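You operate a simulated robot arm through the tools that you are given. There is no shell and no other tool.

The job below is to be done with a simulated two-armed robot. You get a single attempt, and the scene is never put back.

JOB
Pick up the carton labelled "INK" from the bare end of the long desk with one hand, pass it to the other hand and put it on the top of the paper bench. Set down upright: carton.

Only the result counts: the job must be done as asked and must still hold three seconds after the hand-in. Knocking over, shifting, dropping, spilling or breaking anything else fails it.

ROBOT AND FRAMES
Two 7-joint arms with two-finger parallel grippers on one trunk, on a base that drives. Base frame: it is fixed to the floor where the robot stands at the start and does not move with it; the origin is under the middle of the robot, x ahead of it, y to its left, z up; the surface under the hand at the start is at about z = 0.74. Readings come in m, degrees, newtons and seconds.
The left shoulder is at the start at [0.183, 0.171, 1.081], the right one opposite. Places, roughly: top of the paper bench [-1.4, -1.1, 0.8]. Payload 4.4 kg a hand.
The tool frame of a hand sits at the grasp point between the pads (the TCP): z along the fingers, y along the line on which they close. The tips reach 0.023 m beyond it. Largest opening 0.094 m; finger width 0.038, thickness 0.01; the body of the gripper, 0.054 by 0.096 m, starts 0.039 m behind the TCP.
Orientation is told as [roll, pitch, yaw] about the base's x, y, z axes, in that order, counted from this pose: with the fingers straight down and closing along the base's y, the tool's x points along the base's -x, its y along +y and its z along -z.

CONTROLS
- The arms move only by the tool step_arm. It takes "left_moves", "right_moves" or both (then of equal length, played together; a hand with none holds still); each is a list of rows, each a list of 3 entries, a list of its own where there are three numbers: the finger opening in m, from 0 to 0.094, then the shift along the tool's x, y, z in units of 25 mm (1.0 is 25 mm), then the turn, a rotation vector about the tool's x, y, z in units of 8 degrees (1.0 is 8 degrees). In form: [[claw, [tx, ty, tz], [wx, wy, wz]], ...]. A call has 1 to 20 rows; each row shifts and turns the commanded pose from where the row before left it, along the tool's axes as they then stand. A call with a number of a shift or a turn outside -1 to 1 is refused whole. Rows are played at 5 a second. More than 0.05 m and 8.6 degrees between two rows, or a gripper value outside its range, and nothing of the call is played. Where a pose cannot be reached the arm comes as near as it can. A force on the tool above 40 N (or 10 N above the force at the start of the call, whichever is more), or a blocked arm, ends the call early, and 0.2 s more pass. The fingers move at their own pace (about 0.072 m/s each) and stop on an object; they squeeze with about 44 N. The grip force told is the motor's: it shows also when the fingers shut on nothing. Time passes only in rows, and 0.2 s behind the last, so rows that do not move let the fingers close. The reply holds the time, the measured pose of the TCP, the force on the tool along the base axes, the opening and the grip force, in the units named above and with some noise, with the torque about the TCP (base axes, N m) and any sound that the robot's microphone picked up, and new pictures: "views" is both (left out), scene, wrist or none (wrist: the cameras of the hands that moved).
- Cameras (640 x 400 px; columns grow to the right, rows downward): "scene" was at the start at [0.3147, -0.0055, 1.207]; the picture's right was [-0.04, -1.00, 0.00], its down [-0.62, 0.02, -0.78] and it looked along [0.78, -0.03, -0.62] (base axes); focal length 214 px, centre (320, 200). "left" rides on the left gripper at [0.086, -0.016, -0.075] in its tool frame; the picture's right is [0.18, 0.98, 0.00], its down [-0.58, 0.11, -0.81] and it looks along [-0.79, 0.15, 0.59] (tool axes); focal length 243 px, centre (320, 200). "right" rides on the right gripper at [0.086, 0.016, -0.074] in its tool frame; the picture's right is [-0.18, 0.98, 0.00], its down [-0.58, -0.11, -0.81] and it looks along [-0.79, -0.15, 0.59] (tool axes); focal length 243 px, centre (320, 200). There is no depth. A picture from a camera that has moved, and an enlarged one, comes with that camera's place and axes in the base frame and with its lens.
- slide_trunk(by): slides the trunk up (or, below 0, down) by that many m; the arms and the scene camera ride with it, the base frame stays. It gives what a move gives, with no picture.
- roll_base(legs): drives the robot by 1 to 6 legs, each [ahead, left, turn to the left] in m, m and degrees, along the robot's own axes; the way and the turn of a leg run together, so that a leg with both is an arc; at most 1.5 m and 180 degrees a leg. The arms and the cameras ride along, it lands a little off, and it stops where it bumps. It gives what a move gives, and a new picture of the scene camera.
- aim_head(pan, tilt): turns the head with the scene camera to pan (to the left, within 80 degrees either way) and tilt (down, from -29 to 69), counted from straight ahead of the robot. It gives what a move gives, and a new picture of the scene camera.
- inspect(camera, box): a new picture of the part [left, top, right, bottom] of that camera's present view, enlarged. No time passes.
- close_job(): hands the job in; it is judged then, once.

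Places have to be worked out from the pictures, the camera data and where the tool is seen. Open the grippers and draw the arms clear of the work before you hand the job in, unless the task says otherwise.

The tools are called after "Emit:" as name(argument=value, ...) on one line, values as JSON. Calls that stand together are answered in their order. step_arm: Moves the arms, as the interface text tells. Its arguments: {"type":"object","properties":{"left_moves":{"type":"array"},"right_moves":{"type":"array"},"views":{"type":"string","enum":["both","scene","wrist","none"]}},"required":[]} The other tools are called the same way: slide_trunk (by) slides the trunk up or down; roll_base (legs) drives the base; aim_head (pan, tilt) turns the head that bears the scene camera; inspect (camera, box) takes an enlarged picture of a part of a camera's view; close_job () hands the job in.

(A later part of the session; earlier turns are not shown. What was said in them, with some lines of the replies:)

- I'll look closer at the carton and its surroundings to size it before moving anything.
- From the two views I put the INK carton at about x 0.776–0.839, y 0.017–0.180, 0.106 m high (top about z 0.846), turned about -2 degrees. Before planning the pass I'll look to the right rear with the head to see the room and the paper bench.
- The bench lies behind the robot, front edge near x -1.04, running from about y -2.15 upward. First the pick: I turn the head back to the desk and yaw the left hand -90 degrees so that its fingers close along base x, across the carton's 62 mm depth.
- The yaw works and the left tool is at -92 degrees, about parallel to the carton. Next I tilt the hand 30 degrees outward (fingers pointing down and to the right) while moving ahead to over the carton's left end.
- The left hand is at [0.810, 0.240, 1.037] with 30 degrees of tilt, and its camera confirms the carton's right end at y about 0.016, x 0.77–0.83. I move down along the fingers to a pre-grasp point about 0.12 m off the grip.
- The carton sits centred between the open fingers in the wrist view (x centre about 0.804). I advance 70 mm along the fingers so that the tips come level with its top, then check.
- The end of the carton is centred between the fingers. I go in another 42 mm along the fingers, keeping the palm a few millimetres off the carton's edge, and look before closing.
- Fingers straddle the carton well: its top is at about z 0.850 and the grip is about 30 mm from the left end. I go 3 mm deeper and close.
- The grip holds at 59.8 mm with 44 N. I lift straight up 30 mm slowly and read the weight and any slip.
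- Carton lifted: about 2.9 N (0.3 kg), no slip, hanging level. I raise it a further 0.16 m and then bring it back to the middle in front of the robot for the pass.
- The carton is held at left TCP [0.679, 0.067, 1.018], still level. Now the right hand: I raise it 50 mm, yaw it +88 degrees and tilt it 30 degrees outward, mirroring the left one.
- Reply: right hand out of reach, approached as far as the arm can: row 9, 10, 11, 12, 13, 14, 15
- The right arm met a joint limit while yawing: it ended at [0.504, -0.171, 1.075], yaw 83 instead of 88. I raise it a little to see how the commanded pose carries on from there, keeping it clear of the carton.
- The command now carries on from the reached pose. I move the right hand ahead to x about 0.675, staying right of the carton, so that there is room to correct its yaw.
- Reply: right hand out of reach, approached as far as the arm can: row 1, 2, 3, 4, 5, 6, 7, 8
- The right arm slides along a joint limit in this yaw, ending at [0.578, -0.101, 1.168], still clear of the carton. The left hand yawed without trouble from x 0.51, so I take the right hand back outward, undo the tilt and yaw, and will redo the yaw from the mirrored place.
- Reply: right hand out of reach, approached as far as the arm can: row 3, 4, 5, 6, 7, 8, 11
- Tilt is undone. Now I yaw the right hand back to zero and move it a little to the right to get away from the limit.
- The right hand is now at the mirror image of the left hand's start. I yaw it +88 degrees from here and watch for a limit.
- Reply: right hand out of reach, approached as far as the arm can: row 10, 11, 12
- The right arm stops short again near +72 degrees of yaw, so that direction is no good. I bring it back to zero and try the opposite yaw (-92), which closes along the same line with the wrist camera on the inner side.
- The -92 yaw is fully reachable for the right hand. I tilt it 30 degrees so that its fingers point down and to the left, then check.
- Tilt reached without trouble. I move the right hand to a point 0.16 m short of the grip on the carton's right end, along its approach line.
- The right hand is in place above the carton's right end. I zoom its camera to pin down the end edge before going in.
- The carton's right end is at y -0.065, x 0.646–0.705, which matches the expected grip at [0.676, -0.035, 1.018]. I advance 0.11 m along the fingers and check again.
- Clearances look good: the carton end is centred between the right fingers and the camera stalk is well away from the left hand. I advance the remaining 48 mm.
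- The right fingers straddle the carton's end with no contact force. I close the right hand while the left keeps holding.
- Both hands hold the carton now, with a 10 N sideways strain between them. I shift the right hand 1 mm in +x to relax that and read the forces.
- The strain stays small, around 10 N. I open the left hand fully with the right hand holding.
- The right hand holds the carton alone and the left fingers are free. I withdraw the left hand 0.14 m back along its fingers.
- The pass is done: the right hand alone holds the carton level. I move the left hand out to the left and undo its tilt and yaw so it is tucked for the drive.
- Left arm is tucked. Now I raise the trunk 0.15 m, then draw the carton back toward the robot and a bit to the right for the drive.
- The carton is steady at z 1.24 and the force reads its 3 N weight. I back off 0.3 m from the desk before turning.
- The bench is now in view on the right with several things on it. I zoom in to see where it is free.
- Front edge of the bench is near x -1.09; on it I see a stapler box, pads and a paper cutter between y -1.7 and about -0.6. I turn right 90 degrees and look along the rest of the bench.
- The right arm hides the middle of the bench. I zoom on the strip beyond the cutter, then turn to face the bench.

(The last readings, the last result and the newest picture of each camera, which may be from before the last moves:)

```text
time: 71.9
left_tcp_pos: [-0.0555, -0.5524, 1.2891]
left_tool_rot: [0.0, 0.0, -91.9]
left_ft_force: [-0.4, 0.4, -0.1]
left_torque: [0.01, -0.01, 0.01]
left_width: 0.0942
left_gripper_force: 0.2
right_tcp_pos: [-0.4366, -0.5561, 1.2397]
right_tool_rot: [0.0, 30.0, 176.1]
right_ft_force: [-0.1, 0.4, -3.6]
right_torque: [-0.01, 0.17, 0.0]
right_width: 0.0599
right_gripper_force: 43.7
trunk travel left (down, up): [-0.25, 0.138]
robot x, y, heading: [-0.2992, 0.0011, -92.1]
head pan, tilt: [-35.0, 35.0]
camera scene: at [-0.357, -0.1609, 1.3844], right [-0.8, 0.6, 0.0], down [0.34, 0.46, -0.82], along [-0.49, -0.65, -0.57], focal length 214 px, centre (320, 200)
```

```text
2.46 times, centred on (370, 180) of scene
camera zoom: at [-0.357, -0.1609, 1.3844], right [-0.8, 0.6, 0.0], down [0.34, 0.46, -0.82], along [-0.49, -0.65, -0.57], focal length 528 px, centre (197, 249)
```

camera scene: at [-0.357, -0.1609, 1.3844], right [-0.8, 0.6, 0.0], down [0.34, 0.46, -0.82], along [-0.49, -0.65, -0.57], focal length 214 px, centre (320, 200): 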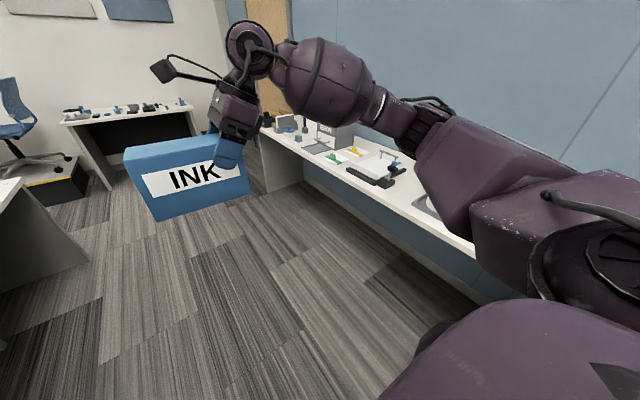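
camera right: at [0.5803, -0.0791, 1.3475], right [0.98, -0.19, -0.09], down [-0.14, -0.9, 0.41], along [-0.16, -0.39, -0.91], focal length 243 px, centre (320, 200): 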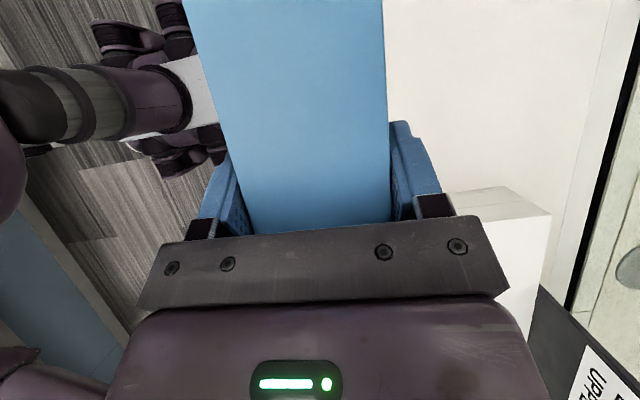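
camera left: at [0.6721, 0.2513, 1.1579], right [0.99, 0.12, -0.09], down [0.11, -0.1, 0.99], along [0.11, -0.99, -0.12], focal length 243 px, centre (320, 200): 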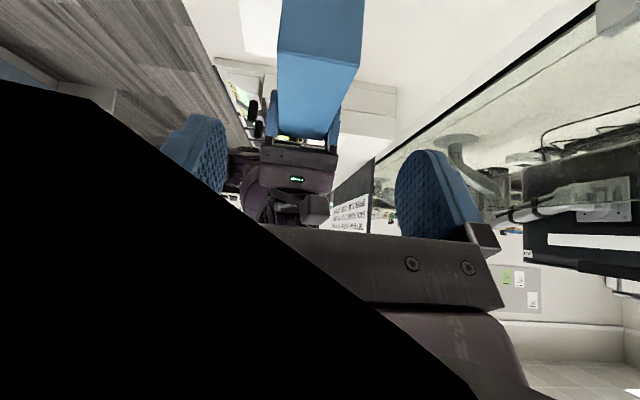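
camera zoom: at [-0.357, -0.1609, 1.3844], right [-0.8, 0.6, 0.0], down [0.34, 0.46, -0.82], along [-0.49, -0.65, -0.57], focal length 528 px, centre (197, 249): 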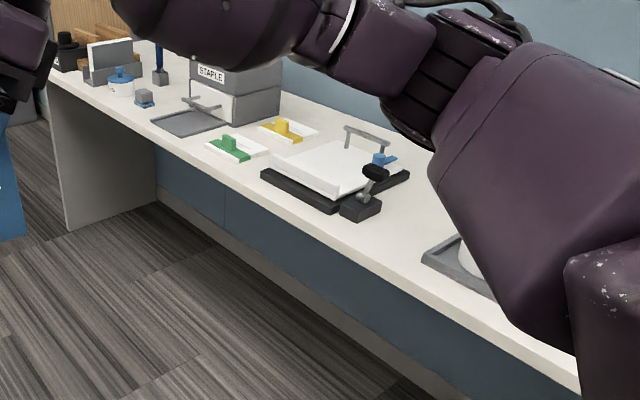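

Between the cutter (right end about y -0.70) and a grey tray (starting about y -0.54) there's some free top; the region behind is hidden. I drive along the aisle to y about -0.6 and turn to face the bench.

Emit:
roll_base(legs=[[0.6, 0, 0], [0, 0, -88]])

Emit:
aim_head(pan=0, tilt=35)

```text
time: 79.2
left_tcp_pos: [-0.8907, -0.8391, 1.2893]
left_tool_rot: [0.0, 0.0, 176.2]
left_ft_force: [-0.3, -0.2, 0.4]
left_torque: [0.01, 0.03, -0.01]
left_width: 0.094
left_gripper_force: 0.0
right_tcp_pos: [-0.8806, -0.4581, 1.2393]
right_tool_rot: [-0.1, 30.0, 84.2]
right_ft_force: [-0.3, -0.4, -2.7]
right_torque: [0.16, -0.03, -0.02]
right_width: 0.0598
right_gripper_force: 44.4
trunk travel left (down, up): [-0.25, 0.138]
robot x, y, heading: [-0.3273, -0.6117, 176.0]
head pan, tilt: [-35.0, 35.0]
camera scene: at [-0.4873, -0.5539, 1.3844], right [0.63, 0.78, 0.0], down [0.45, -0.36, -0.82], along [-0.64, 0.51, -0.57], focal length 214 px, centre (320, 200)
```

scene: 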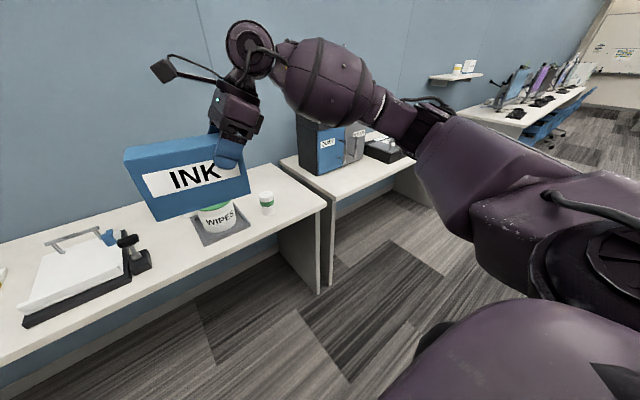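

```text
time: 80.3
left_tcp_pos: [-0.891, -0.84, 1.2891]
left_tool_rot: [0.0, 0.0, 176.2]
left_ft_force: [1.0, -0.1, 0.0]
left_torque: [-0.01, 0.01, 0.0]
left_width: 0.0942
left_gripper_force: 0.1
right_tcp_pos: [-0.8813, -0.4608, 1.2391]
right_tool_rot: [0.0, 30.1, 84.3]
right_ft_force: [-0.1, -0.3, -3.5]
right_torque: [0.13, -0.08, 0.01]
right_width: 0.0597
right_gripper_force: 44.3
trunk travel left (down, up): [-0.25, 0.138]
robot x, y, heading: [-0.3251, -0.6112, 176.2]
head pan, tilt: [0.0, 35.0]
camera scene: at [-0.5065, -0.6033, 1.3844], right [0.07, 1.0, 0.0], down [0.57, -0.04, -0.82], along [-0.82, 0.06, -0.57], focal length 214 px, centre (320, 200)
```

scene: 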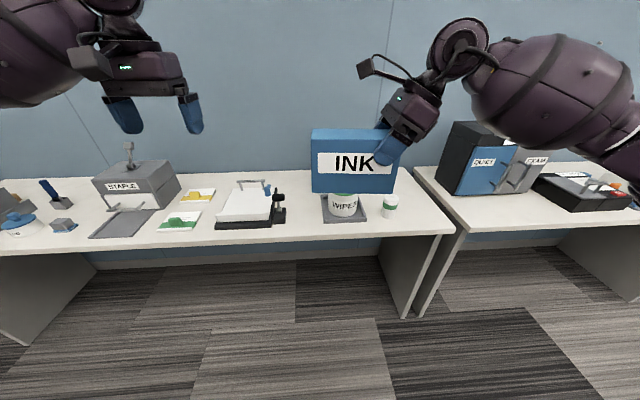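

Facing the bench now: its right end is at y about 0, with a WIPES cup on a tray and a small cup before a free stretch at that end. I zoom in on that end and on the neighbouring box.

Emit:
inspect(camera="scene", box=[300, 100, 560, 260])

Emit:
inspect(camera="scene", box=[160, 120, 420, 280])

```text
2.46 times, centred on (430, 180) of scene
camera zoom: at [-0.5065, -0.6033, 1.3844], right [0.07, 1.0, 0.0], down [0.57, -0.04, -0.82], along [-0.82, 0.06, -0.57], focal length 528 px, centre (49, 249)
```

zoom: 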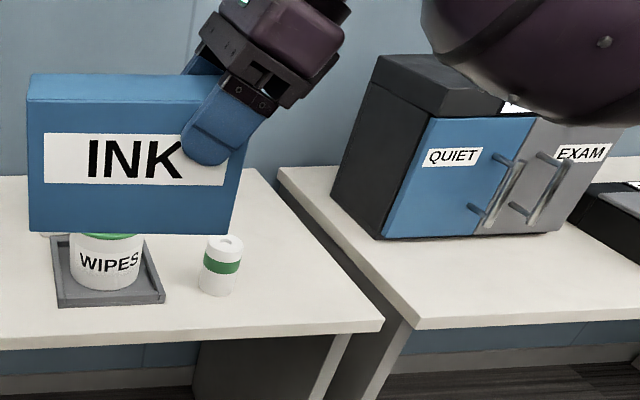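

```text
2.46 times, centred on (290, 200) of scene
camera zoom: at [-0.5065, -0.6033, 1.3844], right [0.07, 1.0, 0.0], down [0.57, -0.04, -0.82], along [-0.82, 0.06, -0.57], focal length 528 px, centre (394, 200)
```

zoom: 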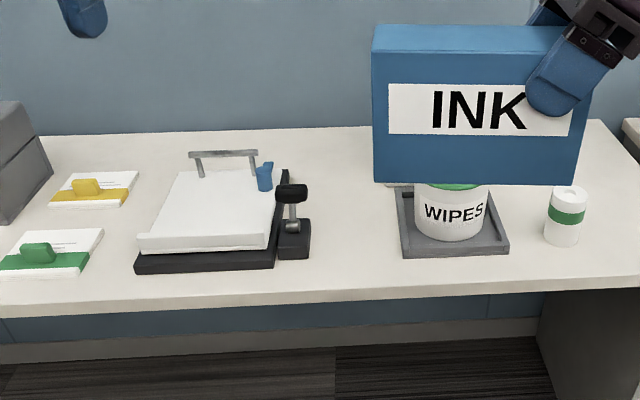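

Free area: x -1.28 to -1.64, y -0.33 to -0.02, at the right end behind the small cup; the neighbouring QUIET box starts at y about 0.11 and is 0.25 m tall. I'll approach with a heading near 150 degrees so that the right forearm stays over the aisle side, first turning and going part of the way.

Emit:
roll_base(legs=[[0, 0, -26], [0.18, 0.055, 0]])

Emit:
aim_head(pan=-10, tilt=40)

```text
time: 83.1
left_tcp_pos: [-1.1161, -0.5236, 1.2894]
left_tool_rot: [0.0, 0.0, 149.8]
left_ft_force: [-0.7, -1.0, -0.8]
left_torque: [-0.01, -0.04, 0.0]
left_width: 0.0941
left_gripper_force: 0.0
right_tcp_pos: [-0.9393, -0.1878, 1.2389]
right_tool_rot: [-0.1, 30.1, 57.8]
right_ft_force: [-0.5, 0.3, -3.6]
right_torque: [0.1, -0.1, 0.01]
right_width: 0.0598
right_gripper_force: 43.4
trunk travel left (down, up): [-0.25, 0.138]
robot x, y, heading: [-0.5092, -0.5708, 149.7]
head pan, tilt: [0.0, 35.0]
camera scene: at [-0.6662, -0.4831, 1.3844], right [0.5, 0.86, 0.0], down [0.5, -0.29, -0.82], along [-0.71, 0.41, -0.57], focal length 214 px, centre (320, 200)
```

scene: 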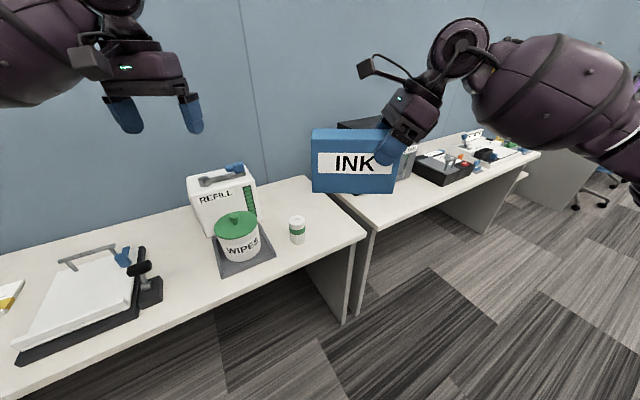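

```text
time: 83.8
left_tcp_pos: [-1.1154, -0.523, 1.2911]
left_tool_rot: [0.0, 0.0, 149.9]
left_ft_force: [-0.1, 0.5, -0.7]
left_torque: [0.03, 0.01, -0.01]
left_width: 0.0939
left_gripper_force: 0.0
right_tcp_pos: [-0.9382, -0.1882, 1.2397]
right_tool_rot: [0.0, 30.0, 57.8]
right_ft_force: [0.0, -0.2, -3.9]
right_torque: [0.12, -0.11, -0.01]
right_width: 0.06
right_gripper_force: 44.3
trunk travel left (down, up): [-0.25, 0.138]
robot x, y, heading: [-0.5096, -0.5711, 150.0]
head pan, tilt: [-10.0, 40.0]
camera scene: at [-0.6541, -0.4727, 1.3769], right [0.65, 0.76, 0.0], down [0.49, -0.41, -0.77], along [-0.59, 0.49, -0.64], focal length 214 px, centre (320, 200)
```

scene: 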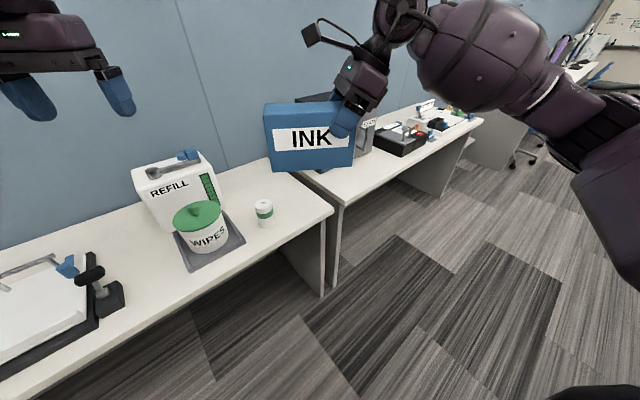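

Now a REFILL carton is visible behind the WIPES tray. I zoom to measure what's left free at the right end.

Emit:
inspect(camera="scene", box=[110, 120, 370, 282])

```text
2.46 times, centred on (240, 201) of scene
camera zoom: at [-0.6541, -0.4727, 1.3769], right [0.65, 0.76, 0.0], down [0.49, -0.41, -0.77], along [-0.59, 0.49, -0.64], focal length 528 px, centre (517, 198)
```

zoom: 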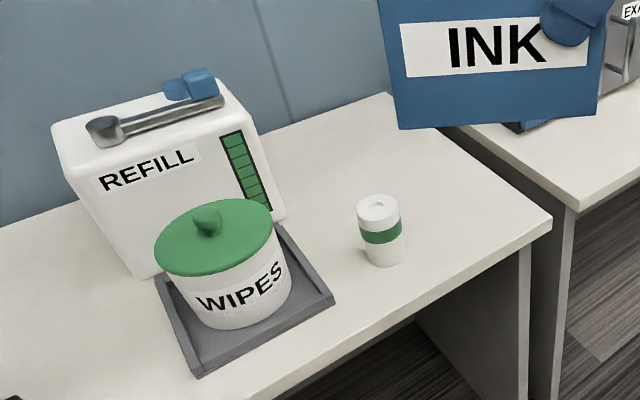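

Free zone confirmed: between the REFILL carton (right side y about -0.34), the small cup (about [-1.22, -0.26]) and the bench end (y -0.02). I aim to set the carton at about [-1.35, -0.165]; first I draw the left hand back and out, then drive the last bit.

Emit:
step_arm(left_moves=[[0.094, [0.6, 0.5, -0.4], [0, 0, 0]], [0.094, [0.6, 0.5, -0.4], [0, 0, 0]], [0.094, [0.6, 0.5, -0.4], [0, 0, 0]], [0.094, [0.6, 0.5, -0.4], [0, 0, 0]], [0.094, [0, 0, 0], [0, 0, 0]]], views="none")

Emit:
roll_base(legs=[[0.145, 0.048, 0]])

```text
time: 85.0
left_tcp_pos: [-1.0882, -0.5965, 1.3305]
left_tool_rot: [0.0, 0.1, 149.7]
left_ft_force: [0.4, 0.0, 0.2]
left_torque: [0.02, 0.0, 0.03]
left_width: 0.0936
left_gripper_force: 0.1
right_tcp_pos: [-0.9382, -0.1877, 1.2389]
right_tool_rot: [-0.1, 30.1, 57.8]
right_ft_force: [0.5, 0.1, -3.6]
right_torque: [0.1, -0.08, -0.01]
right_width: 0.0598
right_gripper_force: 44.2
trunk travel left (down, up): [-0.25, 0.138]
robot x, y, heading: [-0.5087, -0.5702, 149.9]
head pan, tilt: [-10.0, 40.0]
```

```text
time: 86.5
left_tcp_pos: [-1.2399, -0.5585, 1.3308]
left_tool_rot: [0.0, 0.0, 149.4]
left_ft_force: [-0.3, -0.1, -0.8]
left_torque: [-0.01, -0.04, 0.01]
left_width: 0.0939
left_gripper_force: 0.1
right_tcp_pos: [-1.0867, -0.1516, 1.2382]
right_tool_rot: [-0.1, 29.9, 57.4]
right_ft_force: [0.0, 1.1, -3.8]
right_torque: [0.12, -0.06, -0.03]
right_width: 0.0597
right_gripper_force: 44.0
trunk travel left (down, up): [-0.25, 0.138]
robot x, y, heading: [-0.6613, -0.5381, 149.5]
head pan, tilt: [-10.0, 40.0]
camera scene: at [-0.8054, -0.4377, 1.3768], right [0.65, 0.76, 0.0], down [0.49, -0.42, -0.77], along [-0.58, 0.5, -0.64], focal length 214 px, centre (320, 200)
```

scene: 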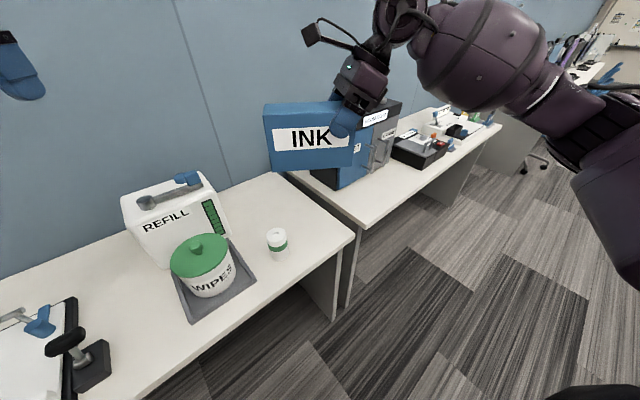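

The base is in place at [-0.661, -0.538], heading 149.5. I lower the trunk 0.09 m to give the arm an easier reach; the carton's bottom stays above 1.05 m.

Emit:
slide_trunk(by=-0.09)

Emit:
aim_head(pan=-5, tilt=45)

```text
time: 87.7
left_tcp_pos: [-1.2379, -0.56, 1.2422]
left_tool_rot: [0.0, -0.2, 149.4]
left_ft_force: [0.3, -0.7, 1.0]
left_torque: [0.04, 0.0, -0.02]
left_width: 0.0939
left_gripper_force: 0.1
right_tcp_pos: [-1.0851, -0.1511, 1.1523]
right_tool_rot: [0.2, 30.0, 57.5]
right_ft_force: [0.3, -0.8, -2.0]
right_torque: [0.12, -0.08, 0.02]
right_width: 0.0596
right_gripper_force: 43.9
trunk travel left (down, up): [-0.16, 0.228]
robot x, y, heading: [-0.6591, -0.541, 149.5]
head pan, tilt: [-10.0, 40.0]
```

```text
time: 88.4
left_tcp_pos: [-1.2396, -0.558, 1.2402]
left_tool_rot: [0.0, 0.0, 149.4]
left_ft_force: [0.3, 0.0, 0.1]
left_torque: [0.02, 0.01, -0.01]
left_width: 0.0939
left_gripper_force: 0.0
right_tcp_pos: [-1.0864, -0.1514, 1.1486]
right_tool_rot: [0.0, 30.0, 57.4]
right_ft_force: [0.3, 1.1, -2.7]
right_torque: [0.11, -0.06, 0.03]
right_width: 0.0599
right_gripper_force: 43.9
trunk travel left (down, up): [-0.16, 0.228]
robot x, y, heading: [-0.6614, -0.5385, 149.3]
head pan, tilt: [-5.0, 45.0]
camera scene: at [-0.8727, -0.4063, 1.2706], right [0.58, 0.81, 0.0], down [0.57, -0.41, -0.71], along [-0.57, 0.41, -0.71], focal length 214 px, centre (320, 200)
```

scene: 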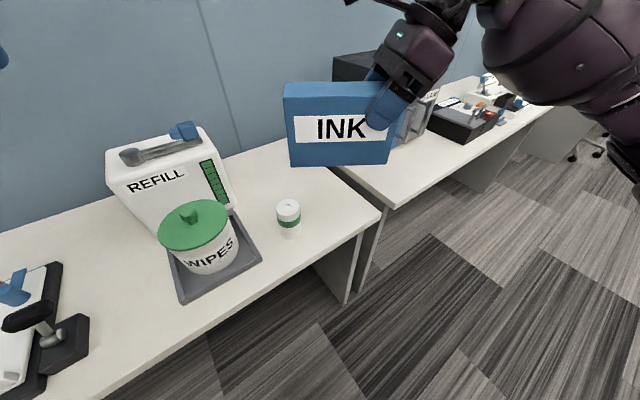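

Everything steady. I carry the carton horizontally to above the target spot at TCP [-1.322, -0.122], still about 0.25 m above the bench.

Emit:
step_arm(right_moves=[[0.0, [0.353, 0.857, 0.204], [0, 0, 0]], [0.0, [0.353, 0.857, 0.204], [0, 0, 0]], [0.0, [0.353, 0.857, 0.204], [0, 0, 0]], [0.0, [0.353, 0.857, 0.204], [0, 0, 0]], [0.0, [0.353, 0.857, 0.204], [0, 0, 0]], [0.0, [0.353, 0.857, 0.204], [0, 0, 0]], [0.0, [0.353, 0.857, 0.204], [0, 0, 0]], [0.0, [0.353, 0.857, 0.204], [0, 0, 0]], [0.0, [0.353, 0.857, 0.204], [0, 0, 0]], [0.0, [0.353, 0.857, 0.204], [0, 0, 0]], [0.0, [0, 0, 0], [0, 0, 0]]], views="both")

```text
time: 90.8
left_tcp_pos: [-1.2384, -0.5586, 1.241]
left_tool_rot: [0.0, 0.0, 149.3]
left_ft_force: [-0.1, 0.0, -1.0]
left_torque: [-0.04, 0.01, 0.04]
left_width: 0.094
left_gripper_force: 0.1
right_tcp_pos: [-1.3198, -0.1207, 1.1483]
right_tool_rot: [0.0, 30.0, 57.4]
right_ft_force: [-0.1, 0.0, -3.8]
right_torque: [0.11, -0.06, -0.03]
right_width: 0.0598
right_gripper_force: 43.9
trunk travel left (down, up): [-0.16, 0.228]
robot x, y, heading: [-0.6624, -0.5384, 149.3]
head pan, tilt: [-5.0, 45.0]
camera scene: at [-0.8724, -0.4062, 1.2707], right [0.58, 0.81, 0.0], down [0.57, -0.41, -0.71], along [-0.57, 0.41, -0.71], focal length 214 px, centre (320, 200)
camera right: at [-1.354, -0.1433, 1.258], right [-0.74, 0.66, -0.09], down [0.58, 0.71, 0.41], along [0.34, 0.25, -0.91], focal length 243 px, centre (320, 200)
```

scene: 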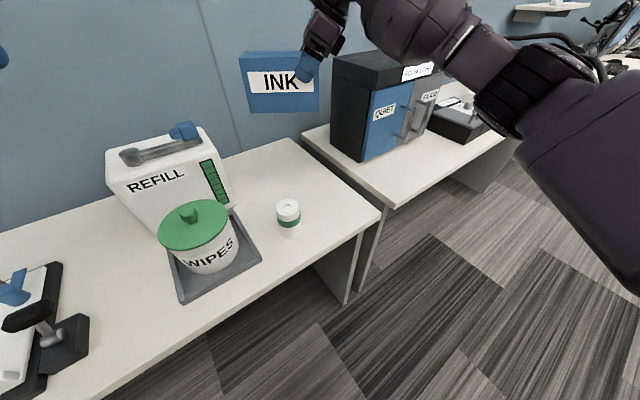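
right: 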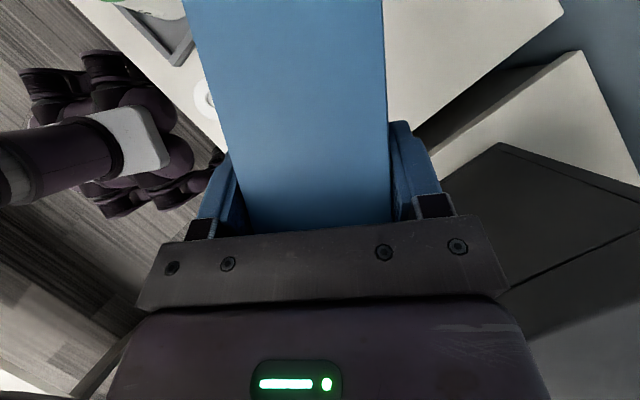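

The carton is over the free spot and the forearm stays over the aisle side, clear of the QUIET box. I lower straight down 0.218 m, leaving about 40 mm to the bench.

Emit:
step_arm(right_moves=[[0.0, [-0.485, 0, 0.84], [0, 0, 0]], [0.0, [-0.485, 0, 0.84], [0, 0, 0]], [0.0, [-0.485, 0, 0.84], [0, 0, 0]], [0.0, [-0.485, 0, 0.84], [0, 0, 0]], [0.0, [-0.485, 0, 0.84], [0, 0, 0]], [0.0, [-0.485, 0, 0.84], [0, 0, 0]], [0.0, [-0.485, 0, 0.84], [0, 0, 0]], [0.0, [-0.485, 0, 0.84], [0, 0, 0]], [0.0, [-0.485, 0, 0.84], [0, 0, 0]], [0.0, [0, 0, 0], [0, 0, 0]]], views="both")

Emit:
inspect(camera="scene", box=[180, 60, 440, 222])

```text
time: 93.0
left_tcp_pos: [-1.2389, -0.5584, 1.2416]
left_tool_rot: [0.0, -0.1, 149.4]
left_ft_force: [0.5, -0.1, 0.0]
left_torque: [0.0, 0.0, -0.02]
left_width: 0.0938
left_gripper_force: 0.0
right_tcp_pos: [-1.3203, -0.1221, 0.9332]
right_tool_rot: [0.1, 30.0, 57.5]
right_ft_force: [-0.1, -0.8, -2.5]
right_torque: [0.11, -0.11, -0.01]
right_width: 0.0596
right_gripper_force: 43.7
trunk travel left (down, up): [-0.16, 0.228]
robot x, y, heading: [-0.6613, -0.536, 149.3]
head pan, tilt: [-5.0, 45.0]
camera scene: at [-0.8724, -0.4067, 1.2708], right [0.58, 0.81, 0.0], down [0.57, -0.41, -0.71], along [-0.57, 0.41, -0.71], focal length 214 px, centre (320, 200)
camera right: at [-1.354, -0.1451, 1.0407], right [-0.74, 0.66, -0.09], down [0.58, 0.7, 0.41], along [0.34, 0.25, -0.91], focal length 243 px, centre (320, 200)
```

scene: 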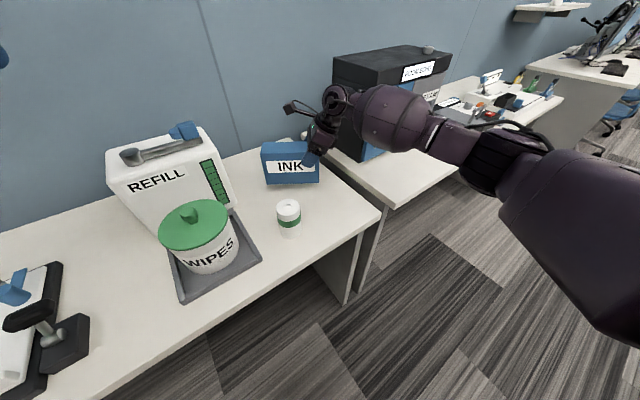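
right: 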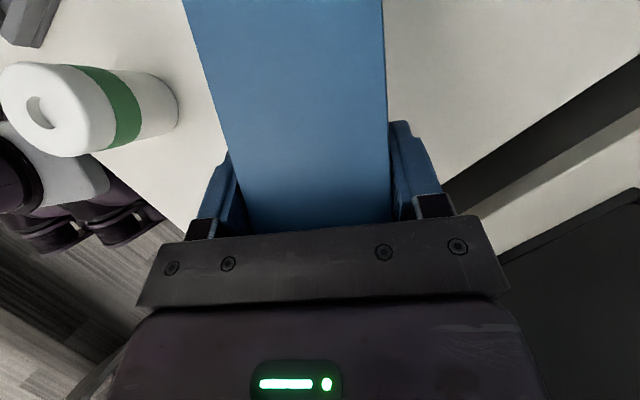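

```text
2.46 times, centred on (310, 141) of scene
camera zoom: at [-0.8724, -0.4067, 1.2708], right [0.58, 0.81, 0.0], down [0.57, -0.41, -0.71], along [-0.57, 0.41, -0.71], focal length 528 px, centre (345, 345)
```

zoom: 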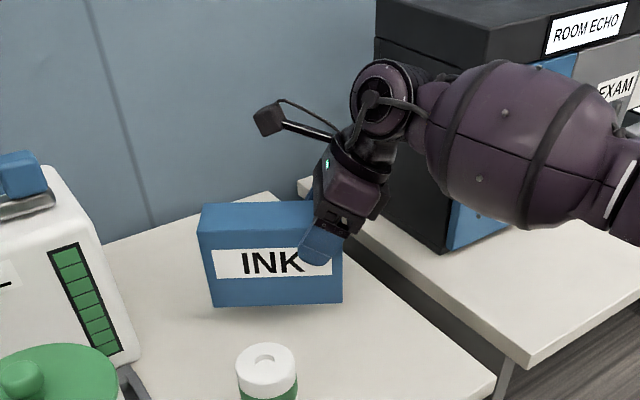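

Clearances are fine and the carton hangs level about 40 mm above the bench. I lower another 30 mm, then feel for contact in small steps.

Emit:
step_arm(right_moves=[[0.0, [-0.2, 0, 0.346], [0, 0, 0]], [0.0, [-0.2, 0, 0.346], [0, 0, 0]], [0.0, [-0.2, 0, 0.346], [0, 0, 0]], [0.0, [0, 0, 0], [0, 0, 0]], [0.0, [0, 0, 0], [0, 0, 0]]], views="scene")

Emit:
inspect(camera="scene", box=[230, 110, 360, 210])

```text
time: 94.2
left_tcp_pos: [-1.24, -0.5578, 1.2412]
left_tool_rot: [0.0, 0.0, 149.4]
left_ft_force: [0.5, -0.8, 0.1]
left_torque: [0.02, -0.04, -0.03]
left_width: 0.094
left_gripper_force: 0.0
right_tcp_pos: [-1.3193, -0.119, 0.9005]
right_tool_rot: [-0.1, 30.1, 57.3]
right_ft_force: [-1.3, 0.2, -3.3]
right_torque: [0.11, -0.08, -0.03]
right_width: 0.0597
right_gripper_force: 43.5
trunk travel left (down, up): [-0.16, 0.228]
robot x, y, heading: [-0.6599, -0.5354, 149.1]
head pan, tilt: [-5.0, 45.0]
camera scene: at [-0.8728, -0.4063, 1.2706], right [0.58, 0.81, 0.0], down [0.57, -0.41, -0.71], along [-0.57, 0.41, -0.71], focal length 214 px, centre (320, 200)
```

scene: 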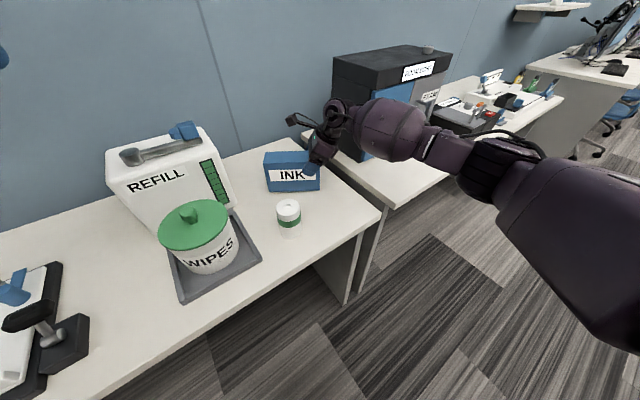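

```text
4.00 times, centred on (295, 160) of scene
camera zoom: at [-0.8728, -0.4063, 1.2706], right [0.58, 0.81, 0.0], down [0.57, -0.41, -0.71], along [-0.57, 0.41, -0.71], focal length 858 px, centre (420, 360)
```

zoom: 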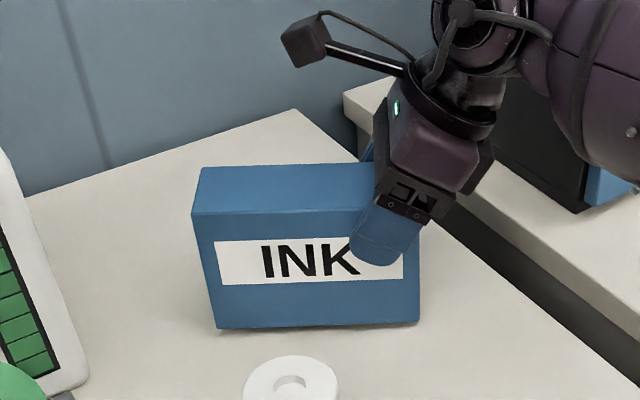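

Still no contact (z force -3.3 N is the carton's weight). I go down in 3 mm steps, watching the force.

Emit:
step_arm(right_moves=[[0.0, [-0.06, 0, 0.104], [0, 0, 0]], [0.0, [0, 0, 0], [0, 0, 0]]], views="none")

Emit:
step_arm(right_moves=[[0.0, [-0.06, 0, 0.104], [0, 0, 0]], [0.0, [0, 0, 0], [0, 0, 0]]], views="none")

```text
time: 94.8
left_tcp_pos: [-1.2402, -0.5586, 1.2397]
left_tool_rot: [0.1, 0.0, 149.3]
left_ft_force: [-0.2, 0.1, -0.3]
left_torque: [0.01, 0.02, 0.0]
left_width: 0.0943
left_gripper_force: 0.1
right_tcp_pos: [-1.3199, -0.1199, 0.8981]
right_tool_rot: [0.1, 30.0, 57.4]
right_ft_force: [0.1, -0.6, -2.9]
right_torque: [0.13, -0.06, 0.02]
right_width: 0.0597
right_gripper_force: 44.2
trunk travel left (down, up): [-0.16, 0.228]
robot x, y, heading: [-0.6602, -0.538, 149.2]
head pan, tilt: [-5.0, 45.0]
```

```text
time: 95.4
left_tcp_pos: [-1.239, -0.5577, 1.2408]
left_tool_rot: [0.0, 0.0, 149.2]
left_ft_force: [-1.1, -0.2, -0.8]
left_torque: [-0.03, 0.0, 0.0]
left_width: 0.0941
left_gripper_force: 0.1
right_tcp_pos: [-1.3206, -0.1205, 0.8957]
right_tool_rot: [0.0, 30.0, 57.5]
right_ft_force: [0.3, -0.5, -3.0]
right_torque: [0.15, -0.09, 0.06]
right_width: 0.06
right_gripper_force: 44.1
trunk travel left (down, up): [-0.16, 0.228]
robot x, y, heading: [-0.6617, -0.5341, 149.3]
head pan, tilt: [-5.0, 45.0]
```

No contact yet at TCP z 0.8957; I continue with 2–3 mm steps.

Emit:
step_arm(right_moves=[[0.0, [-0.06, 0, 0.104], [0, 0, 0]], [0.0, [0, 0, 0], [0, 0, 0]]], views="none")

Emit:
step_arm(right_moves=[[0.0, [-0.04, 0, 0.069], [0, 0, 0]], [0.0, [0, 0, 0], [0, 0, 0]]], views="none")

```text
time: 96.0
left_tcp_pos: [-1.239, -0.5575, 1.2401]
left_tool_rot: [0.0, 0.0, 149.3]
left_ft_force: [0.0, 0.3, 0.5]
left_torque: [0.02, 0.01, 0.0]
left_width: 0.0941
left_gripper_force: 0.0
right_tcp_pos: [-1.321, -0.1207, 0.8909]
right_tool_rot: [0.0, 30.1, 57.4]
right_ft_force: [0.6, 0.5, -3.9]
right_torque: [0.13, -0.08, 0.0]
right_width: 0.0599
right_gripper_force: 43.4
trunk travel left (down, up): [-0.16, 0.228]
robot x, y, heading: [-0.6642, -0.534, 149.2]
head pan, tilt: [-5.0, 45.0]
```

```text
time: 96.6
left_tcp_pos: [-1.2383, -0.5581, 1.2408]
left_tool_rot: [0.0, 0.0, 149.2]
left_ft_force: [-0.2, -0.2, -0.2]
left_torque: [-0.04, 0.02, 0.02]
left_width: 0.0941
left_gripper_force: 0.1
right_tcp_pos: [-1.3208, -0.1209, 0.8897]
right_tool_rot: [0.0, 29.9, 57.3]
right_ft_force: [0.2, 0.7, -1.9]
right_torque: [0.05, -0.02, 0.05]
right_width: 0.0598
right_gripper_force: 44.5
trunk travel left (down, up): [-0.16, 0.228]
robot x, y, heading: [-0.6591, -0.539, 149.2]
head pan, tilt: [-5.0, 45.0]
```

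The torque has fallen to near zero and the load eased, so the carton is just touching. One more 1 mm step to confirm.

Emit:
step_arm(right_moves=[[0.0, [-0.02, 0, 0.035], [0, 0, 0]], [0.0, [0, 0, 0], [0, 0, 0]]], views="both")

Emit:
inspect(camera="scene", box=[230, 110, 360, 210])

```text
time: 97.2
left_tcp_pos: [-1.2376, -0.5583, 1.2411]
left_tool_rot: [0.0, 0.0, 149.3]
left_ft_force: [-0.2, -0.2, -0.5]
left_torque: [0.02, 0.01, 0.01]
left_width: 0.0938
left_gripper_force: 0.0
right_tcp_pos: [-1.3213, -0.1204, 0.89]
right_tool_rot: [0.0, 30.0, 57.4]
right_ft_force: [0.6, 0.1, 1.3]
right_torque: [-0.09, -0.2, 0.05]
right_width: 0.0597
right_gripper_force: 43.4
trunk travel left (down, up): [-0.16, 0.228]
robot x, y, heading: [-0.661, -0.5345, 149.4]
head pan, tilt: [-5.0, 45.0]
camera scene: at [-0.8722, -0.4067, 1.2708], right [0.58, 0.81, 0.0], down [0.57, -0.41, -0.71], along [-0.57, 0.41, -0.71], focal length 214 px, centre (320, 200)
camera right: at [-1.3547, -0.1432, 0.9977], right [-0.74, 0.66, -0.09], down [0.58, 0.71, 0.41], along [0.34, 0.25, -0.91], focal length 243 px, centre (320, 200)
```

scene: 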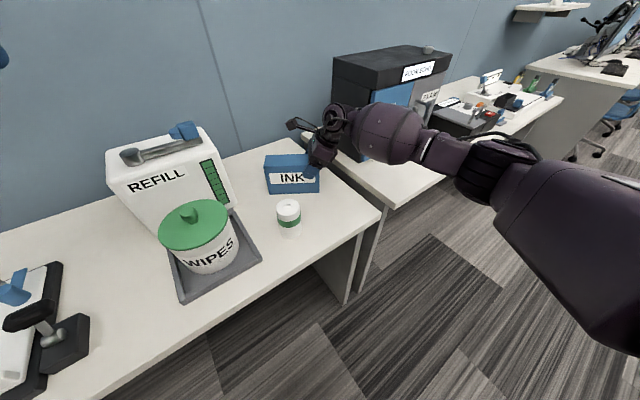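
right: 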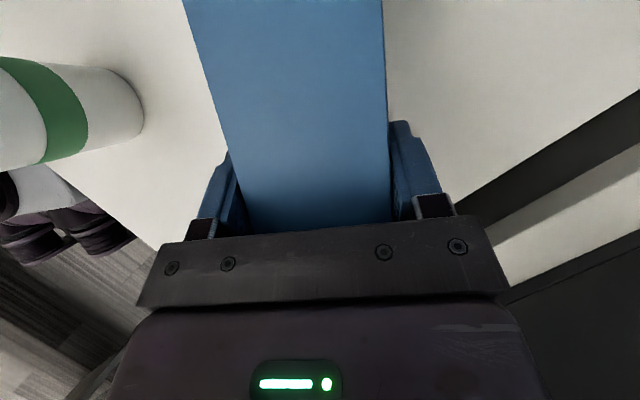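

```text
4.00 times, centred on (295, 160) of scene
camera zoom: at [-0.8722, -0.4067, 1.2708], right [0.58, 0.81, 0.0], down [0.57, -0.41, -0.71], along [-0.57, 0.41, -0.71], focal length 858 px, centre (420, 360)
```

zoom: 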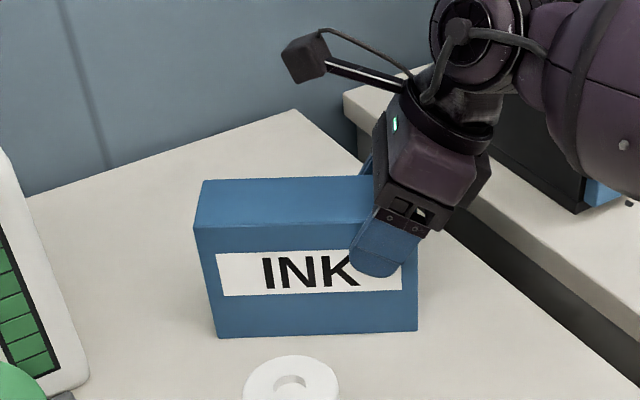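

The bench now carries the carton (force +1.3 N) and it stands level. I open the right hand gently.

Emit:
step_arm(right_moves=[[0.062, [0, 0, 0], [0, 0, 0]], [0.068, [0, 0, 0], [0, 0, 0]], [0.08, [0, 0, 0], [0, 0, 0]], [0.094, [0, 0, 0], [0, 0, 0]], [0.094, [0, 0, 0], [0, 0, 0]]], views="both")

Emit:
inspect(camera="scene", box=[230, 110, 360, 210])

```text
time: 98.4
left_tcp_pos: [-1.2391, -0.5589, 1.2407]
left_tool_rot: [-0.1, 0.0, 149.2]
left_ft_force: [0.3, 1.0, 0.0]
left_torque: [0.01, 0.0, -0.01]
left_width: 0.094
left_gripper_force: 0.0
right_tcp_pos: [-1.3218, -0.1197, 0.8883]
right_tool_rot: [0.0, 30.0, 57.3]
right_ft_force: [-0.6, 0.6, 0.1]
right_torque: [0.02, 0.01, -0.01]
right_width: 0.0942
right_gripper_force: 0.1
trunk travel left (down, up): [-0.16, 0.228]
robot x, y, heading: [-0.6605, -0.5379, 149.3]
head pan, tilt: [-5.0, 45.0]
camera scene: at [-0.8725, -0.4065, 1.2707], right [0.58, 0.81, 0.0], down [0.57, -0.41, -0.71], along [-0.57, 0.41, -0.71], focal length 214 px, centre (320, 200)
camera right: at [-1.3549, -0.143, 0.9968], right [-0.74, 0.66, -0.09], down [0.58, 0.71, 0.41], along [0.34, 0.25, -0.91], focal length 243 px, centre (320, 200)
```

scene: 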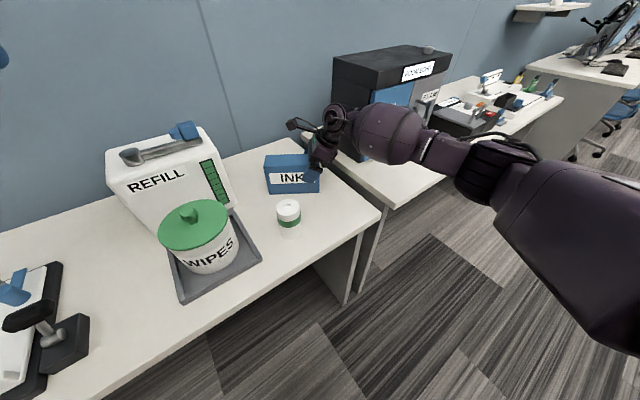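
right: 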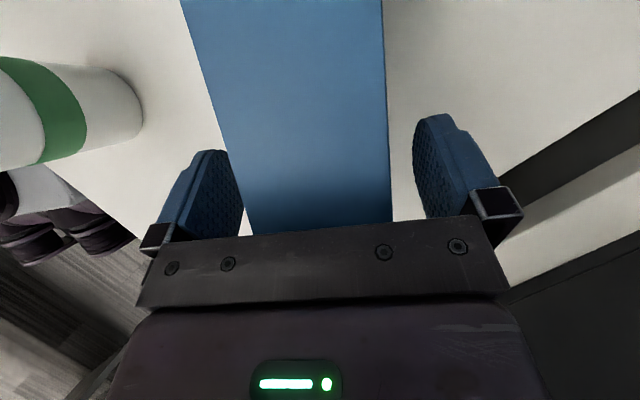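

```text
4.00 times, centred on (295, 160) of scene
camera zoom: at [-0.8725, -0.4065, 1.2707], right [0.58, 0.81, 0.0], down [0.57, -0.41, -0.71], along [-0.57, 0.41, -0.71], focal length 858 px, centre (420, 360)
```

zoom: 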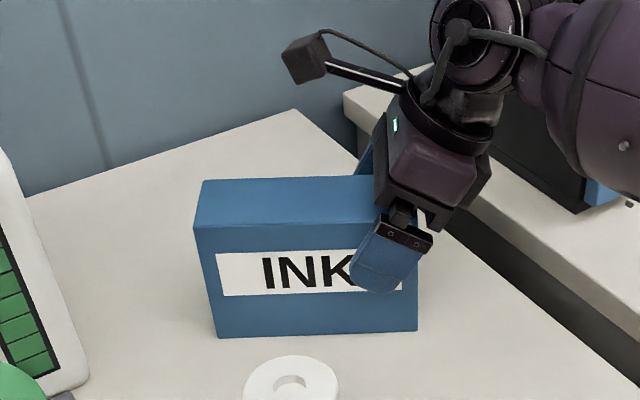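

The carton is free and stands unchanged. I back the hand out 60 mm along its fingers, then lift straight up 0.2 m.

Emit:
step_arm(right_moves=[[0.094, [0, 0, -0.4], [0, 0, 0]], [0.094, [0, 0, -0.6], [0, 0, 0]], [0.094, [0, 0, -0.7], [0, 0, 0]], [0.094, [0, 0, -0.7], [0, 0, 0]], [0.094, [0.45, 0, -0.78], [0, 0, 0]], [0.094, [0.45, 0, -0.78], [0, 0, 0]], [0.094, [0.45, 0, -0.78], [0, 0, 0]], [0.094, [0.45, 0, -0.78], [0, 0, 0]], [0.094, [0.45, 0, -0.78], [0, 0, 0]], [0.094, [0.45, 0, -0.78], [0, 0, 0]], [0.094, [0.45, 0, -0.78], [0, 0, 0]], [0.094, [0.45, 0, -0.78], [0, 0, 0]], [0.094, [0, 0, 0], [0, 0, 0]]], views="both")

Emit:
inspect(camera="scene", box=[180, 90, 440, 252])

```text
time: 101.2
left_tcp_pos: [-1.2401, -0.5589, 1.24]
left_tool_rot: [-0.1, 0.0, 149.3]
left_ft_force: [-0.3, 0.5, 0.1]
left_torque: [-0.01, 0.01, -0.02]
left_width: 0.0942
left_gripper_force: 0.0
right_tcp_pos: [-1.3044, -0.0965, 1.1208]
right_tool_rot: [-0.1, 30.0, 57.5]
right_ft_force: [0.3, -0.7, -0.3]
right_torque: [-0.02, 0.01, -0.01]
right_width: 0.094
right_gripper_force: 0.0
trunk travel left (down, up): [-0.16, 0.228]
robot x, y, heading: [-0.666, -0.5341, 149.2]
head pan, tilt: [-5.0, 45.0]
camera scene: at [-0.8728, -0.4062, 1.2705], right [0.58, 0.81, 0.0], down [0.57, -0.41, -0.71], along [-0.57, 0.41, -0.71], focal length 214 px, centre (320, 200)
camera right: at [-1.3389, -0.1192, 1.2291], right [-0.74, 0.66, -0.09], down [0.58, 0.71, 0.41], along [0.34, 0.25, -0.91], focal length 243 px, centre (320, 200)
```

scene: 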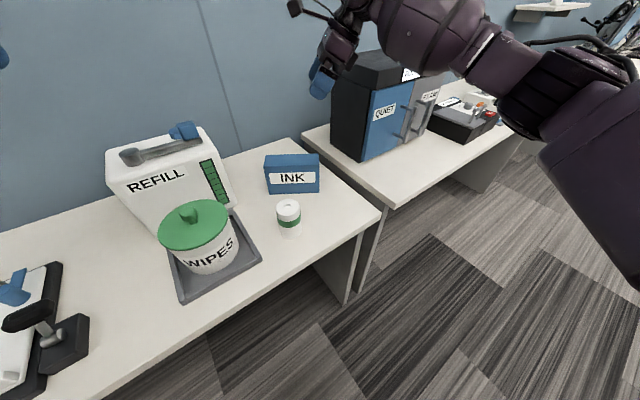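
right: 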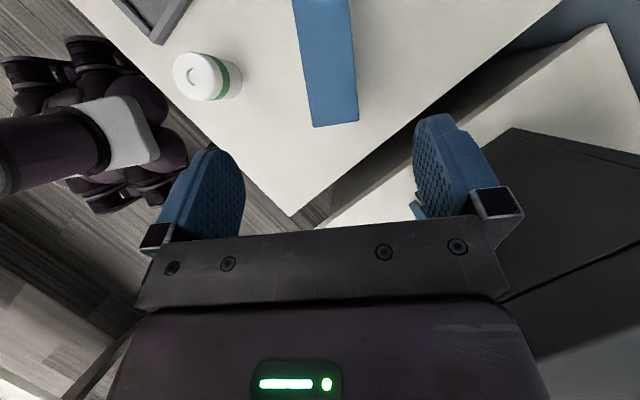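

```text
2.46 times, centred on (310, 171) of scene
camera zoom: at [-0.8728, -0.4062, 1.2705], right [0.58, 0.81, 0.0], down [0.57, -0.41, -0.71], along [-0.57, 0.41, -0.71], focal length 528 px, centre (345, 271)
```

zoom: 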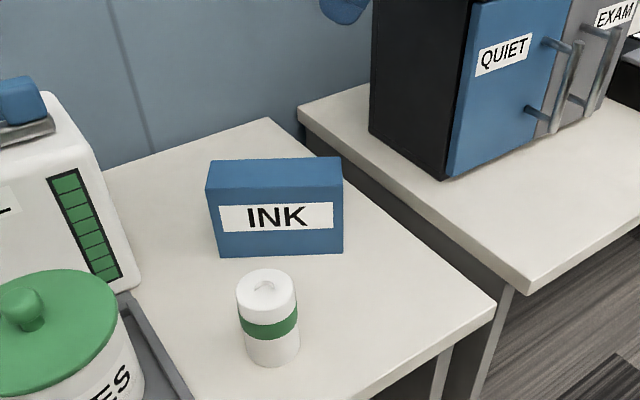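

INK stands upright on the paper bench, touching nothing else. I draw the right hand back toward the robot and then back the base off so that both arms are clear.

Emit:
step_arm(right_moves=[[0.094, [-0.2, -0.857, -0.5], [0, 0, 0]], [0.094, [-0.2, -0.857, -0.5], [0, 0, 0]], [0.094, [-0.353, -0.857, -0.204], [0, 0, 0]], [0.094, [-0.353, -0.857, -0.204], [0, 0, 0]], [0.094, [-0.353, -0.857, -0.204], [0, 0, 0]], [0.094, [-0.353, -0.857, -0.204], [0, 0, 0]], [0.094, [-0.353, -0.857, -0.204], [0, 0, 0]], [0.094, [-0.353, -0.857, -0.204], [0, 0, 0]], [0.094, [-0.353, -0.857, -0.204], [0, 0, 0]], [0.094, [0, 0, 0], [0, 0, 0]]], views="scene")

Emit:
roll_base(legs=[[-0.22, 0, 0]])

```text
time: 103.4
left_tcp_pos: [-1.24, -0.5574, 1.2394]
left_tool_rot: [-0.1, 0.0, 149.4]
left_ft_force: [0.1, -0.4, 0.3]
left_torque: [0.0, 0.01, 0.0]
left_width: 0.094
left_gripper_force: 0.1
right_tcp_pos: [-1.0943, -0.1198, 1.1357]
right_tool_rot: [-0.1, 30.0, 57.3]
right_ft_force: [-0.1, -0.2, -0.3]
right_torque: [0.0, -0.01, 0.02]
right_width: 0.0942
right_gripper_force: 0.1
trunk travel left (down, up): [-0.16, 0.228]
robot x, y, heading: [-0.6616, -0.5357, 149.4]
head pan, tilt: [-5.0, 45.0]
camera scene: at [-0.873, -0.4065, 1.2705], right [0.58, 0.81, 0.0], down [0.57, -0.41, -0.71], along [-0.57, 0.41, -0.71], focal length 214 px, centre (320, 200)
```

scene: 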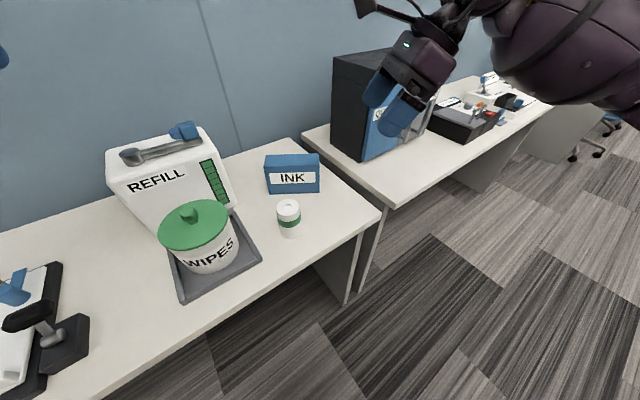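

```text
time: 105.0
left_tcp_pos: [-1.0517, -0.6679, 1.2403]
left_tool_rot: [0.0, -0.1, 149.1]
left_ft_force: [-0.6, -0.2, 0.9]
left_torque: [0.0, -0.01, 0.01]
left_width: 0.094
left_gripper_force: 0.1
right_tcp_pos: [-0.906, -0.2304, 1.1355]
right_tool_rot: [0.0, 30.1, 57.1]
right_ft_force: [0.9, 0.0, -0.1]
right_torque: [0.05, 0.01, 0.0]
right_width: 0.0941
right_gripper_force: 0.2
trunk travel left (down, up): [-0.16, 0.228]
robot x, y, heading: [-0.4725, -0.648, 149.5]
head pan, tilt: [-5.0, 45.0]
camera scene: at [-0.6852, -0.5171, 1.2707], right [0.58, 0.81, 0.0], down [0.57, -0.41, -0.71], along [-0.57, 0.41, -0.71], focal length 214 px, centre (320, 200)
```

scene: 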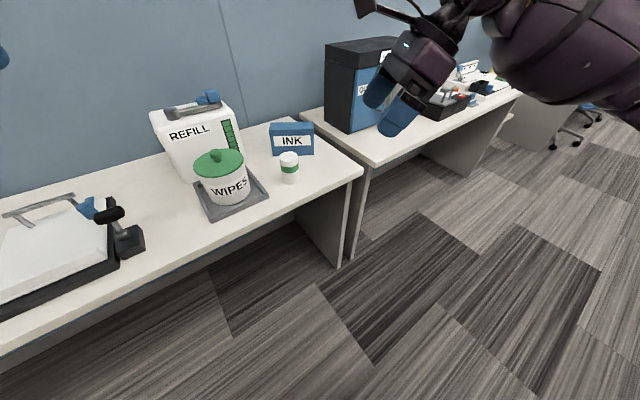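

The INK carton stands upright on the paper bench, both grippers are open and empty, and both arms are clear; nothing else was moved. I hand the job in.

Emit:
close_job()

```text
The job is handed in.
```

The INK carton is standing upright on the top of the paper bench, and I've handed the job in. No result of the judging came back.

- **Pick and pass:** The left hand lifted the carton from the bare end of the long desk. It passed it in mid-air to the right hand, which held it alone from then on.
- **Placement:** It stands at about [-1.35, -0.165], in the free space at the bench's right end, between the REFILL carton, the small green-banded cup and the bench edge. It stayed level after release and touches nothing else.
- **Surroundings:** In the last pictures I saw nothing else knocked or shifted on either surface. My last look at the long desk was just after backing away from it.
- **At hand-in:** Both grippers were open and empty, and the robot had backed off from the bench.

The right arm hit a joint limit at first while turning for the pass, so I used the opposite wrist turn. That did not disturb the carton.
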